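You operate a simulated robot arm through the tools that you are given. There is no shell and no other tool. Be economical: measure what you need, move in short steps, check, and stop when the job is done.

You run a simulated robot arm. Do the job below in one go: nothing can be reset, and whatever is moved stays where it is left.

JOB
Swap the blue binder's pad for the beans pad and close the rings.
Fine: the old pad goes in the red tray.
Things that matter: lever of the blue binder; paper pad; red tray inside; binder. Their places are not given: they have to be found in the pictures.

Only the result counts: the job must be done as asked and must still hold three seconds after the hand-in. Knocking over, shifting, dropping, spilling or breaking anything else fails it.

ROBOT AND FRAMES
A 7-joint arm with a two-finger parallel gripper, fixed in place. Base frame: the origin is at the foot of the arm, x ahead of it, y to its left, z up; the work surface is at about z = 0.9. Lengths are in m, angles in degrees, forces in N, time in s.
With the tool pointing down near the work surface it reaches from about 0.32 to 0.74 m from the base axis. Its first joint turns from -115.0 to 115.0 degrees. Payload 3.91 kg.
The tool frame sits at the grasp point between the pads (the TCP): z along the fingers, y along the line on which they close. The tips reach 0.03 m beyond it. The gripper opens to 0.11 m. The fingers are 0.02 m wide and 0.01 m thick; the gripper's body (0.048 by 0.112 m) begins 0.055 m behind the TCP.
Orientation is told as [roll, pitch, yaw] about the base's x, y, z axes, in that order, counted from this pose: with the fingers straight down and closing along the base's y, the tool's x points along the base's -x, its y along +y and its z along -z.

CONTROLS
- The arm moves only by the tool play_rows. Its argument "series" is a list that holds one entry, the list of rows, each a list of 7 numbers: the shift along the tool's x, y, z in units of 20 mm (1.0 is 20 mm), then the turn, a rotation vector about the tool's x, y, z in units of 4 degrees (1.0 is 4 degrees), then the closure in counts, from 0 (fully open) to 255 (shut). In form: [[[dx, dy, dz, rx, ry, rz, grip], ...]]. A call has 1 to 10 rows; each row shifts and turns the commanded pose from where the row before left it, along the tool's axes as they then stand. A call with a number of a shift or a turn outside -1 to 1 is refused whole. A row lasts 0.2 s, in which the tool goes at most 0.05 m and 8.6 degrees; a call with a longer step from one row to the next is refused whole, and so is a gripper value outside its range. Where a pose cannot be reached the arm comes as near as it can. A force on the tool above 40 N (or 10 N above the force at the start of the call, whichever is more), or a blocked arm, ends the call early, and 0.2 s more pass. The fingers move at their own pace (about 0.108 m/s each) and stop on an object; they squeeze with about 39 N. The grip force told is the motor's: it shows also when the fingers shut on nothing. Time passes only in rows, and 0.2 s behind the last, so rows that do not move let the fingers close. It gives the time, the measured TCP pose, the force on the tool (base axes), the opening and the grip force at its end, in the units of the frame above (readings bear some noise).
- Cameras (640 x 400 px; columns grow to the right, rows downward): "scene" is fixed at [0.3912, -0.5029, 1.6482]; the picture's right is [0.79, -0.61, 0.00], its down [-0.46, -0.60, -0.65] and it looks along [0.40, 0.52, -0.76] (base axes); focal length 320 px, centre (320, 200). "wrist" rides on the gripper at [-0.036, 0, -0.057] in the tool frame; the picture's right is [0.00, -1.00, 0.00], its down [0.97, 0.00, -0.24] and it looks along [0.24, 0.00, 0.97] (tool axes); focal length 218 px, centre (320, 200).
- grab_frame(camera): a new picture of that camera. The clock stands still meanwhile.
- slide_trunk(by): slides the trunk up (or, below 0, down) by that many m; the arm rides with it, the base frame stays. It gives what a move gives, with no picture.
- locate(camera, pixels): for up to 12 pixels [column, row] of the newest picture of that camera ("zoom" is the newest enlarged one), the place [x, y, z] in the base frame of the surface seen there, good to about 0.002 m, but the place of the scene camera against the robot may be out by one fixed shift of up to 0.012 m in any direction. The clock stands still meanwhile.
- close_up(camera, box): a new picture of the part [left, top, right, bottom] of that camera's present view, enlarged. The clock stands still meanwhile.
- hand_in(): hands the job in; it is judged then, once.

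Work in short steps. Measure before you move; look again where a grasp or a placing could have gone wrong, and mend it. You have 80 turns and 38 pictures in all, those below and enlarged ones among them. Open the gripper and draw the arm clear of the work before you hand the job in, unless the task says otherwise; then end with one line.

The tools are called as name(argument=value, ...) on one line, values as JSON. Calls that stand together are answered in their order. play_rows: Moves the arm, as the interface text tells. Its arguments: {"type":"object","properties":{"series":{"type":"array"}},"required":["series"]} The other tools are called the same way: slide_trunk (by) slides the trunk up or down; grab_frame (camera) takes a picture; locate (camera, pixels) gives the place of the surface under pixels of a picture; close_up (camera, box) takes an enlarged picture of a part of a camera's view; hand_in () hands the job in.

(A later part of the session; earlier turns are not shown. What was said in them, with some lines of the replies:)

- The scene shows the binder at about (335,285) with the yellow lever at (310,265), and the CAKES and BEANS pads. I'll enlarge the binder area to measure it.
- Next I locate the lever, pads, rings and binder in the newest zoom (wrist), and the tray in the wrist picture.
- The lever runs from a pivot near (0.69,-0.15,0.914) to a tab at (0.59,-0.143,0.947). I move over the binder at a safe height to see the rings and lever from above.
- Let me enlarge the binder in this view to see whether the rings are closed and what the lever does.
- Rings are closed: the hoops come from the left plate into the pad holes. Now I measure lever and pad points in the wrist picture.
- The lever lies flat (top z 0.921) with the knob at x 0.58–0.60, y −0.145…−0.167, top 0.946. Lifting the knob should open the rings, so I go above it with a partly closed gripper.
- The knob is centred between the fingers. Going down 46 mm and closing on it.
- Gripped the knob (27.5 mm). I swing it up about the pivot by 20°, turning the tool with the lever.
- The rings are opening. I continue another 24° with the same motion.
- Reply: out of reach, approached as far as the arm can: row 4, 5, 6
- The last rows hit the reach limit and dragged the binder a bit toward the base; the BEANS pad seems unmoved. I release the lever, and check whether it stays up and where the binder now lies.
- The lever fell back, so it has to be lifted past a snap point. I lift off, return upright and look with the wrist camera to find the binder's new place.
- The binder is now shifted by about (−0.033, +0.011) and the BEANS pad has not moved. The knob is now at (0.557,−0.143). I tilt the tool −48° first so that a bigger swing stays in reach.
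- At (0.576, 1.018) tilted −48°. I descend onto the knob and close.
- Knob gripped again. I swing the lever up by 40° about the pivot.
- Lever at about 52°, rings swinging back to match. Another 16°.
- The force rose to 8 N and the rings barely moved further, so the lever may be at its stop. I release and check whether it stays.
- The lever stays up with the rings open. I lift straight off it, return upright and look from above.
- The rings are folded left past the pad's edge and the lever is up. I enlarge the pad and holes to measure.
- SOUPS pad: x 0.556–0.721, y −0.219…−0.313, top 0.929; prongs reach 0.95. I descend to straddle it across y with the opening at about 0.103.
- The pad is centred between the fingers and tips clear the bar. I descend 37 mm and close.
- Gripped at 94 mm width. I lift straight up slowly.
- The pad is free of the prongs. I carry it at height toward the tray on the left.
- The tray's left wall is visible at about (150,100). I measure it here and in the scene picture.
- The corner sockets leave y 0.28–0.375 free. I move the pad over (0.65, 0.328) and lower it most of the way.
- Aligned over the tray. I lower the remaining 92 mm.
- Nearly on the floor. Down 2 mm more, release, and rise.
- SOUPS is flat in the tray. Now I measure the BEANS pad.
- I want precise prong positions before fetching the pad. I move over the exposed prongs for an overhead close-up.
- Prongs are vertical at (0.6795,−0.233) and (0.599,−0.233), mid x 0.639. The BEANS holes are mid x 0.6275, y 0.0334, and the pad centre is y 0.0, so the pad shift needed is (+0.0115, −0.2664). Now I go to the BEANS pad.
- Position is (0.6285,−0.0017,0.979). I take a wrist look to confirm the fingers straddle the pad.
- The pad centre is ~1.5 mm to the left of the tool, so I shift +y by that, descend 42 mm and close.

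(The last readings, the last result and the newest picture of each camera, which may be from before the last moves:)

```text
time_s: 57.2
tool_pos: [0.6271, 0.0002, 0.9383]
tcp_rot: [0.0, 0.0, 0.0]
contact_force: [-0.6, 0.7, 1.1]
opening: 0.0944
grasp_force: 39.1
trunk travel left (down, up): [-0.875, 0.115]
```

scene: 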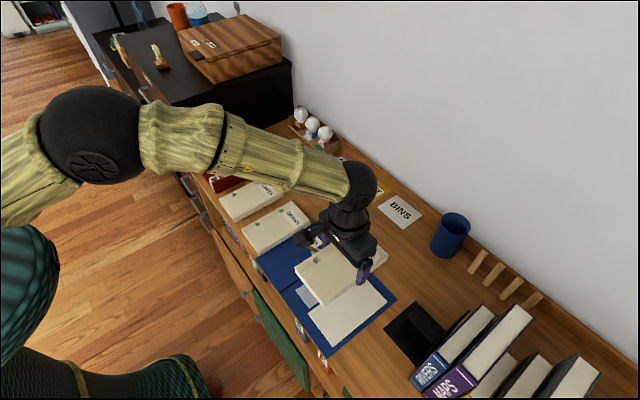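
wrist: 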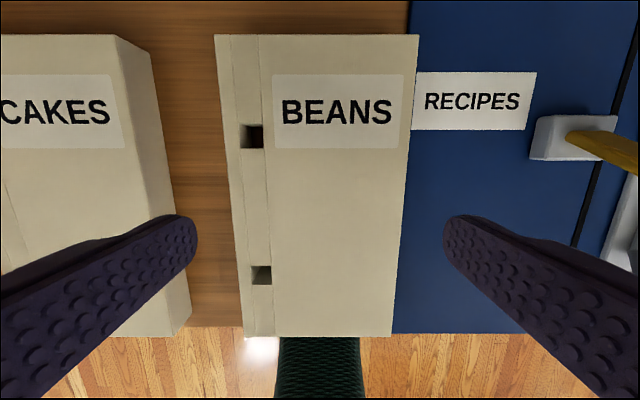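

Gripped. I lift 180 mm, then carry it toward the binder.

play_rows(series=[[[0, 0, -0.5, 0, 0, 0, 255], [0, 0, -0.5, 0, 0, 0, 255], [0, 0, -1, 0, 0, 0, 255], [0, 0, -1, 0, 0, 0, 255], [0, 0, -1, 0, 0, 0, 255], [0, 0, -1, 0, 0, 0, 255], [0, 0, -1, 0, 0, 0, 255], [0, 0, -1, 0, 0, 0, 255], [0, 0, -1, 0, 0, 0, 255], [0, 0, -1, 0, 0, 0, 255]]])

play_rows(series=[[[-0.06, -1, 0, 0, 0, 0, 255], [-0.06, -1, 0, 0, 0, 0, 255], [-0.06, -1, 0, 0, 0, 0, 255], [-0.06, -1, 0, 0, 0, 0, 255], [-0.06, -1, 0, 0, 0, 0, 255], [-0.06, -1, 0, 0, 0, 0, 255], [-0.06, -1, 0, 0, 0, 0, 255], [-0.06, -1, 0, 0, 0, 0, 255], [-0.06, -1, 0, 0, 0, 0, 255], [-0.035, -1, 0, 0, 0, 0, 255]]])

play_rows(series=[[[0, -1, 0, 0, 0, 0, 255], [0, -1, 0, 0, 0, 0, 255], [0, -1, 0, 0, 0, 0, 255], [0, -0.32, 0, 0, 0, 0, 255], [0, 0, 0, 0, 0, 0, 255], [0, 0, 0, 0, 0, 0, 255]]])

```text
time_s: 59.4
tool_pos: [0.6281, -0.0018, 1.1189]
tcp_rot: [-0.1, 0.0, 0.0]
contact_force: [-0.2, 0.1, -3.2]
opening: 0.0944
grasp_force: 38.6
trunk travel left (down, up): [-0.875, 0.115]
```

```text
time_s: 61.6
tool_pos: [0.6384, -0.2018, 1.1194]
tcp_rot: [0.1, 0.0, 0.0]
contact_force: [-1.1, -0.3, -1.2]
opening: 0.0945
grasp_force: 39.2
trunk travel left (down, up): [-0.875, 0.115]
```

```text
time_s: 63.0
tool_pos: [0.6378, -0.2675, 1.117]
tcp_rot: [-0.1, 0.1, 0.0]
contact_force: [-1.1, 0.0, -1.9]
opening: 0.0946
grasp_force: 38.9
trunk travel left (down, up): [-0.875, 0.115]
```

Over the binder at (0.638,−0.267). I lower to just above the prong tips (bottom about 0.956) and check the holes.

play_rows(series=[[[0, 0, 1, 0, 0, 0, 255], [0, 0, 1, 0, 0, 0, 255], [0, 0, 1, 0, 0, 0, 255], [0, 0, 1, 0, 0, 0, 255], [0, 0, 1, 0, 0, 0, 255], [0, 0, 1, 0, 0, 0, 255], [0, 0, 0.15, 0, 0, 0, 255], [0, 0, 0, 0, 0, 0, 255]]])

close_up(camera="wrist", box=[150, 60, 410, 390])

```text
time_s: 64.8
tool_pos: [0.6389, -0.2676, 0.9929]
tcp_rot: [0.0, -0.1, 0.0]
contact_force: [-0.5, 0.6, -2.5]
opening: 0.0946
grasp_force: 38.7
trunk travel left (down, up): [-0.875, 0.115]
```

```text
1.21 times, centred on (280, 225) of wrist
```

zoom: 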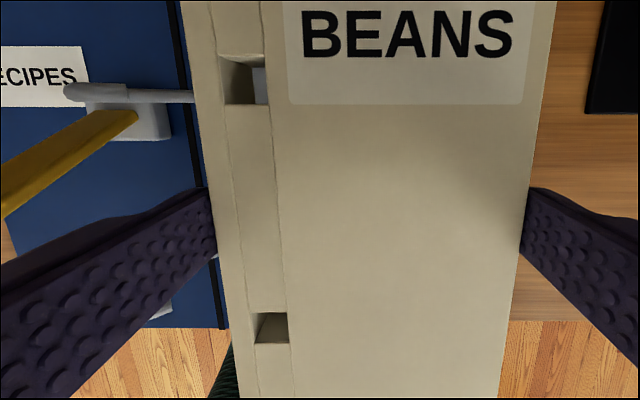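

Prongs can't be seen through the oblique holes, so I lower slowly while watching the force.

play_rows(series=[[[0, 0, 0.25, 0, 0, 0, 255], [0, 0, 0.25, 0, 0, 0, 255], [0, 0, 0.25, 0, 0, 0, 255], [0, 0, 0.25, 0, 0, 0, 255]]])

```text
time_s: 65.8
tool_pos: [0.6383, -0.2656, 0.975]
tcp_rot: [0.0, 0.0, 0.0]
contact_force: [-1.4, 0.1, -3.2]
opening: 0.0944
grasp_force: 39.0
trunk travel left (down, up): [-0.875, 0.115]
```

The pad bottom (~0.938) is already below the prong tips with no added force, so the prongs are in the holes. I continue down.

play_rows(series=[[[0, 0, 0.4, 0, 0, 0, 255], [0, 0, 0.4, 0, 0, 0, 255], [0, 0, 0.3, 0, 0, 0, 255], [0, 0, 0.2, 0, 0, 0, 255], [0, 0, 0.15, 0, 0, 0, 255]]])

close_up(camera="scene", box=[220, 190, 420, 330])

```text
time_s: 67.0
tool_pos: [0.6395, -0.2675, 0.9465]
tcp_rot: [0.0, 0.0, 0.0]
contact_force: [-1.2, 1.2, -0.6]
opening: 0.0942
grasp_force: 39.4
trunk travel left (down, up): [-0.875, 0.115]
```

```text
2.86 times, centred on (320, 260) of scene
```

zoom: 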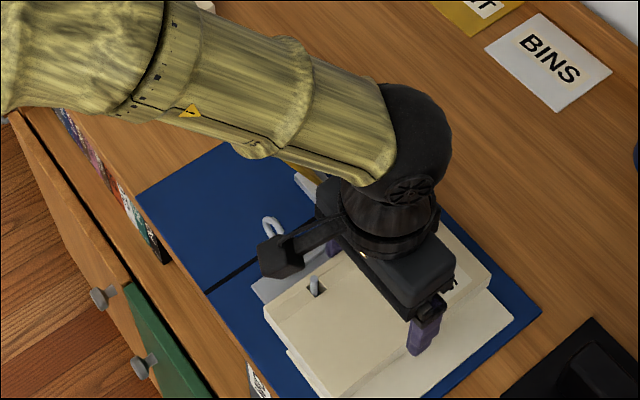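

The prong shows through the hole and the weight is off, so the pad is seated. I release and rise straight up.

play_rows(series=[[[0, 0, 0, 0, 0, 0, 16], [0, 0, 0, 0, 0, 0, 16], [0, 0, -0.4, 0, 0, 0, 16], [0, 0, -0.8, 0, 0, 0, 16], [0, 0, -1, 0, 0, 0, 16], [0, 0, -1, 0, 0, 0, 16], [0, 0, -1, 0, 0, 0, 16], [0, 0, -1, 0, 0, 0, 16], [0, 0, -1, 0, 0, 0, 16], [0, 0, -1, 0, 0, 0, 16]]])

play_rows(series=[[[0, 0, -1, 0, 0, 0, 100], [0, 0, -1, 0, 0, 0, 100]]])

close_up(camera="wrist", box=[180, 60, 420, 225])

```text
time_s: 69.2
tool_pos: [0.6379, -0.2673, 1.0895]
tcp_rot: [0.0, -0.1, 0.0]
contact_force: [0.2, -0.2, 0.0]
opening: 0.103
grasp_force: 0.1
trunk travel left (down, up): [-0.875, 0.115]
```

```text
time_s: 69.8
tool_pos: [0.6392, -0.267, 1.1306]
tcp_rot: [0.0, 0.0, 0.1]
contact_force: [1.6, -1.4, -0.3]
opening: 0.0669
grasp_force: 0.1
trunk travel left (down, up): [-0.875, 0.115]
```

```text
2.42 times, centred on (300, 142) of wrist
```

zoom: 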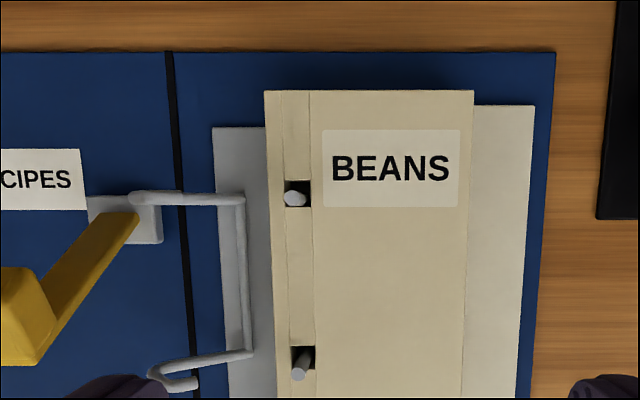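

The prongs come through both BEANS holes. Next I close the rings: with shut fingers I go behind (+x side of) the raised knob at about (0.651,−0.147,1.024).

play_rows(series=[[[-0.47, 1, 0, 0, 0, 0, 255], [-0.47, 1, 0, 0, 0, 0, 255], [-0.47, 1, 0, 0, 0, 0, 255], [-0.47, 1, 0, 0, 0, 0, 255], [-0.47, 1, 0, 0, 0, 0, 255], [-0.47, 1, 0, 0, 0, 0, 255], [0, 0, 1, 0, 0, 0, 255], [0, 0, 1, 0, 0, 0, 255], [0, 0, 0.8, 0, 0, 0, 255], [0, 0, 0.8, 0, 0, 0, 255]]])

close_up(camera="scene", box=[220, 190, 420, 330])

```text
time_s: 72.0
tool_pos: [0.6965, -0.1458, 1.0576]
tcp_rot: [0.0, 0.0, 0.0]
contact_force: [0.4, -1.1, -1.0]
opening: 0.0001
grasp_force: 37.7
trunk travel left (down, up): [-0.875, 0.115]
```

```text
2.86 times, centred on (320, 260) of scene
```

zoom: 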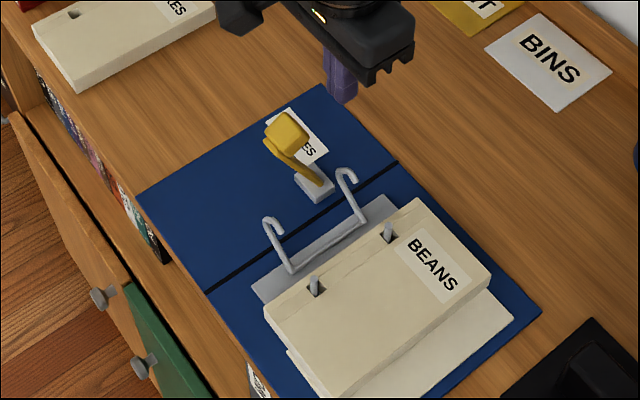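

Fingers are behind the raised knob. I lower 30 mm and push toward −x, slightly downward, to fold the lever.

play_rows(series=[[[0, 0, 0.8, 0, 0, 0, 255], [0, 0, 0.7, 0, 0, 0, 255], [0.6, 0, 0, 0, 0, 0, 255], [0.6, 0, 0, 0, 0, 0, 255], [0.6, 0, 0.1, 0, 0, 0, 255], [0.5, 0, 0.1, 0, 0, 0, 255], [0.5, 0, 0.2, 0, 0, 0, 255], [0.5, 0, 0.2, 0, 0, 0, 255]]])

close_up(camera="scene", box=[220, 190, 420, 330])

```text
time_s: 73.8
tool_pos: [0.629, -0.1448, 1.0167]
tcp_rot: [0.0, -0.1, 0.1]
contact_force: [-0.6, -0.2, 0.2]
opening: 0.0001
grasp_force: 37.3
trunk travel left (down, up): [-0.875, 0.115]
```

```text
2.86 times, centred on (320, 260) of scene
```

zoom: 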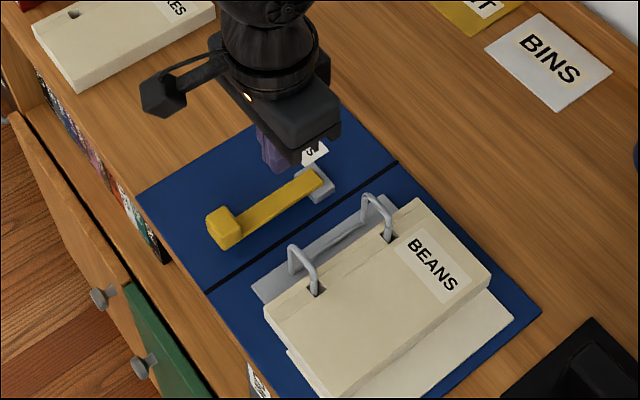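

The lever snapped down and the rings are closed. I press lightly on the knob to make sure it's fully seated.

play_rows(series=[[[0.8, 0, 0, 0, 0, 0, 255], [0.8, 0, 0, 0, 0, 0, 255], [0.8, 0, 0, 0, 0, 0, 255], [0.5, 0, 0.3, 0, 0, 0, 255], [0, 0, 0.8, 0, 0, 0, 255], [0, 0, 0.6, 0, 0, 0, 255], [0, 0, 0.25, 0, 0, 0, 255], [0, 0, 0.2, 0, 0, 0, 255], [0, 0, 0.1, 0, 0, 0, 255]]])

```text
time_s: 75.8
tool_pos: [0.5692, -0.1473, 0.975]
tcp_rot: [-0.1, -0.5, -0.1]
contact_force: [-2.5, -3.4, 40.8]
opening: 0.0
grasp_force: 38.1
trunk travel left (down, up): [-0.875, 0.115]
```

The knob is firmly on its stop (40 N). I rise, open partway and look from above to check where the binder lies.

play_rows(series=[[[0, 0, -0.5, 0, 0, 0, 255], [-0.5, 0, -1, 0, 0, 0, 255], [-0.6, 0, -1, 0, 0, 0, 255], [-0.8, 0, -1, 0, 0, 0, 120], [-0.8, 0, -1, 0, 0, 0, 120], [-0.8, 0, -1, 0, 0, 0, 120], [-0.5, 0, -1, 0, 0, 0, 120], [0, 0, -1, 0, 0, 0, 120]]])

grab_frame(camera="wrist")

```text
time_s: 77.6
tool_pos: [0.6491, -0.1488, 1.1216]
tcp_rot: [0.0, 0.0, 0.0]
contact_force: [-1.1, -0.3, -0.8]
opening: 0.0582
grasp_force: 0.1
trunk travel left (down, up): [-0.875, 0.115]
```

```text
3 pictures are left
```

wrist: 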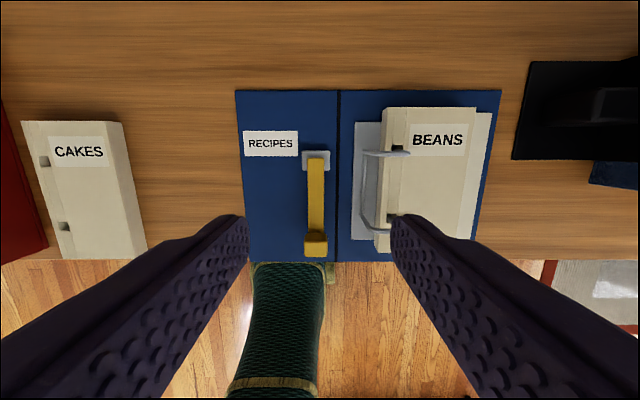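

locate(camera="wrist", pixels=[[308, 244], [324, 244], [316, 238], [316, 251], [316, 210], [240, 94], [497, 94], [316, 153], [406, 153], [252, 258], [450, 180]])

```text
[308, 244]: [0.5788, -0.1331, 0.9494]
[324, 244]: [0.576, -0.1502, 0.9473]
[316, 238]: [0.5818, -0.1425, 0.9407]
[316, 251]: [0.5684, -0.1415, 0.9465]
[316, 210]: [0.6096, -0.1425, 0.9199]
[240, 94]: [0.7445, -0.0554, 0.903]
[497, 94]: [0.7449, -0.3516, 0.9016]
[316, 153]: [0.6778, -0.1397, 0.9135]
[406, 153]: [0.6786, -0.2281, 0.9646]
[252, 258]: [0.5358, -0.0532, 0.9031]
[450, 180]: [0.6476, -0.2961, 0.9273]
```

The binder sits about (−0.018,+0.012) from where it started, slightly over the desk edge. I'll grip the closed lever's knob and slide the binder back gently, level.

play_rows(series=[[[0.75, 0.06, 1, 0, 0, 0, 120], [0.75, 0.06, 1, 0, 0, 0, 120], [0.75, 0.06, 1, 0, 0, 0, 120], [0.75, 0.06, 1, 0, 0, 0, 120], [0.75, 0.06, 1, 0, 0, 0, 120], [0, 0, 1, 0, 0, 0, 120], [0, 0, 1, 0, 0, 0, 120], [0, 0, 1, 0, 0, 0, 120], [0, 0, 0.8, 0, 0, 0, 120], [0, 0, 0, 0, 0, 0, 120]]])

play_rows(series=[[[0, 0, 0, 0, 0, 0, 255], [0, 0, 0, 0, 0, 0, 255], [0, 0, 0, 0, 0, 0, 255]]])

```text
time_s: 79.8
tool_pos: [0.5752, -0.1398, 0.947]
tcp_rot: [0.0, -0.1, -0.1]
contact_force: [0.9, -0.8, -0.2]
opening: 0.0584
grasp_force: 0.0
trunk travel left (down, up): [-0.875, 0.115]
```

```text
time_s: 80.6
tool_pos: [0.576, -0.1412, 0.9467]
tcp_rot: [0.0, 0.0, -0.1]
contact_force: [0.3, -2.3, 0.1]
opening: 0.0273
grasp_force: 38.7
trunk travel left (down, up): [-0.875, 0.115]
```

Knob held. I slide (+0.017, −0.012) in small level steps, then release.

play_rows(series=[[[-0.14, -0.1, 0, 0, 0, 0, 255], [-0.14, -0.1, 0, 0, 0, 0, 255], [-0.14, -0.1, 0, 0, 0, 0, 255], [-0.14, -0.1, 0, 0, 0, 0, 255], [-0.14, -0.1, 0, 0, 0, 0, 255], [-0.14, -0.1, 0, 0, 0, 0, 255], [0, 0, 0, 0, 0, 0, 255]]])

play_rows(series=[[[0, 0, 0, 0, 0, 0, 150], [0, 0, 0, 0, 0, 0, 120], [0, 0, -0.6, 0, 0, 0, 120], [0, 0, -1, 0, 0, 0, 120], [0, 0, -1, 0, 0, 0, 120], [0, 0, -1, 0, 0, 0, 120], [0, 0, -1, 0, 0, 0, 120], [0, 0.5, -1, 0, 0, 0, 120], [0, 1, -1, 0, 0, 0, 60], [0, 1, -1, 0, 0, 0, 0]]])

play_rows(series=[[[0.2, 1, -0.5, 0, 0, 0, 0], [0.2, 1, -0.5, 0, 0, 0, 0], [0.2, 1, -0.5, 0, 0, 0, 0], [0.2, 1, -0.5, 0, 0, 0, 0], [0.2, 1, 0, 0, 0, 0, 0], [0.2, 1, 0, 0, 0, 0, 0], [0.2, 1, 0, 0, 0, 0, 0]]])

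close_up(camera="scene", box=[220, 190, 420, 330])

```text
time_s: 82.2
tool_pos: [0.5919, -0.1524, 0.9465]
tcp_rot: [0.0, -0.2, -0.1]
contact_force: [-3.9, 3.6, 5.1]
opening: 0.0276
grasp_force: 38.8
trunk travel left (down, up): [-0.875, 0.115]
```

```text
time_s: 84.4
tool_pos: [0.5939, -0.102, 1.1001]
tcp_rot: [-0.1, 0.1, 0.0]
contact_force: [0.8, -0.4, -0.2]
opening: 0.1099
grasp_force: 0.1
trunk travel left (down, up): [-0.875, 0.115]
```

```text
time_s: 86.0
tool_pos: [0.5662, 0.0402, 1.139]
tcp_rot: [-0.1, 0.0, -0.1]
contact_force: [-0.5, -0.1, -0.1]
opening: 0.1099
grasp_force: 0.1
trunk travel left (down, up): [-0.875, 0.115]
```

```text
2.86 times, centred on (320, 260) of scene
```

zoom: 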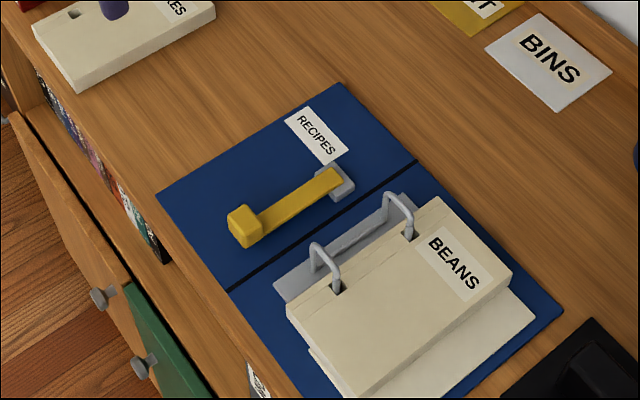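

The binder is back in place with the lever flat, the rings closed through the BEANS pad, and the arm clear. One last full look before handing in.

grab_frame(camera="scene")

```text
1 pictures are left
```

scene: 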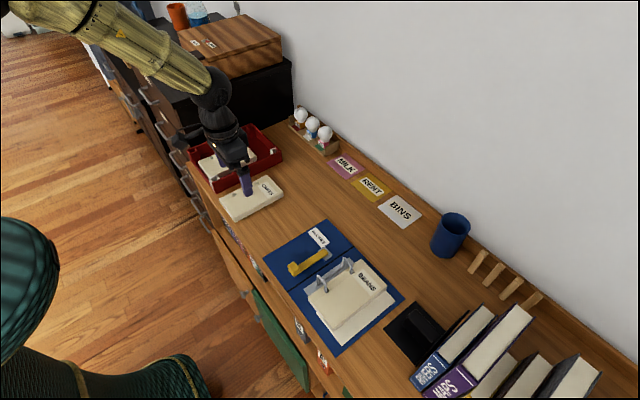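

Everything is in place: SOUPS is in the tray, BEANS is on the closed rings, and the rest is untouched. I hand in.

hand_in()

```text
The job is handed in.
```

The BEANS pad is on the blue binder with the rings closed, and the old SOUPS pad is in the red tray; the binder slid about 3 cm while I was lifting its lever, and I slid it back to about where it was.
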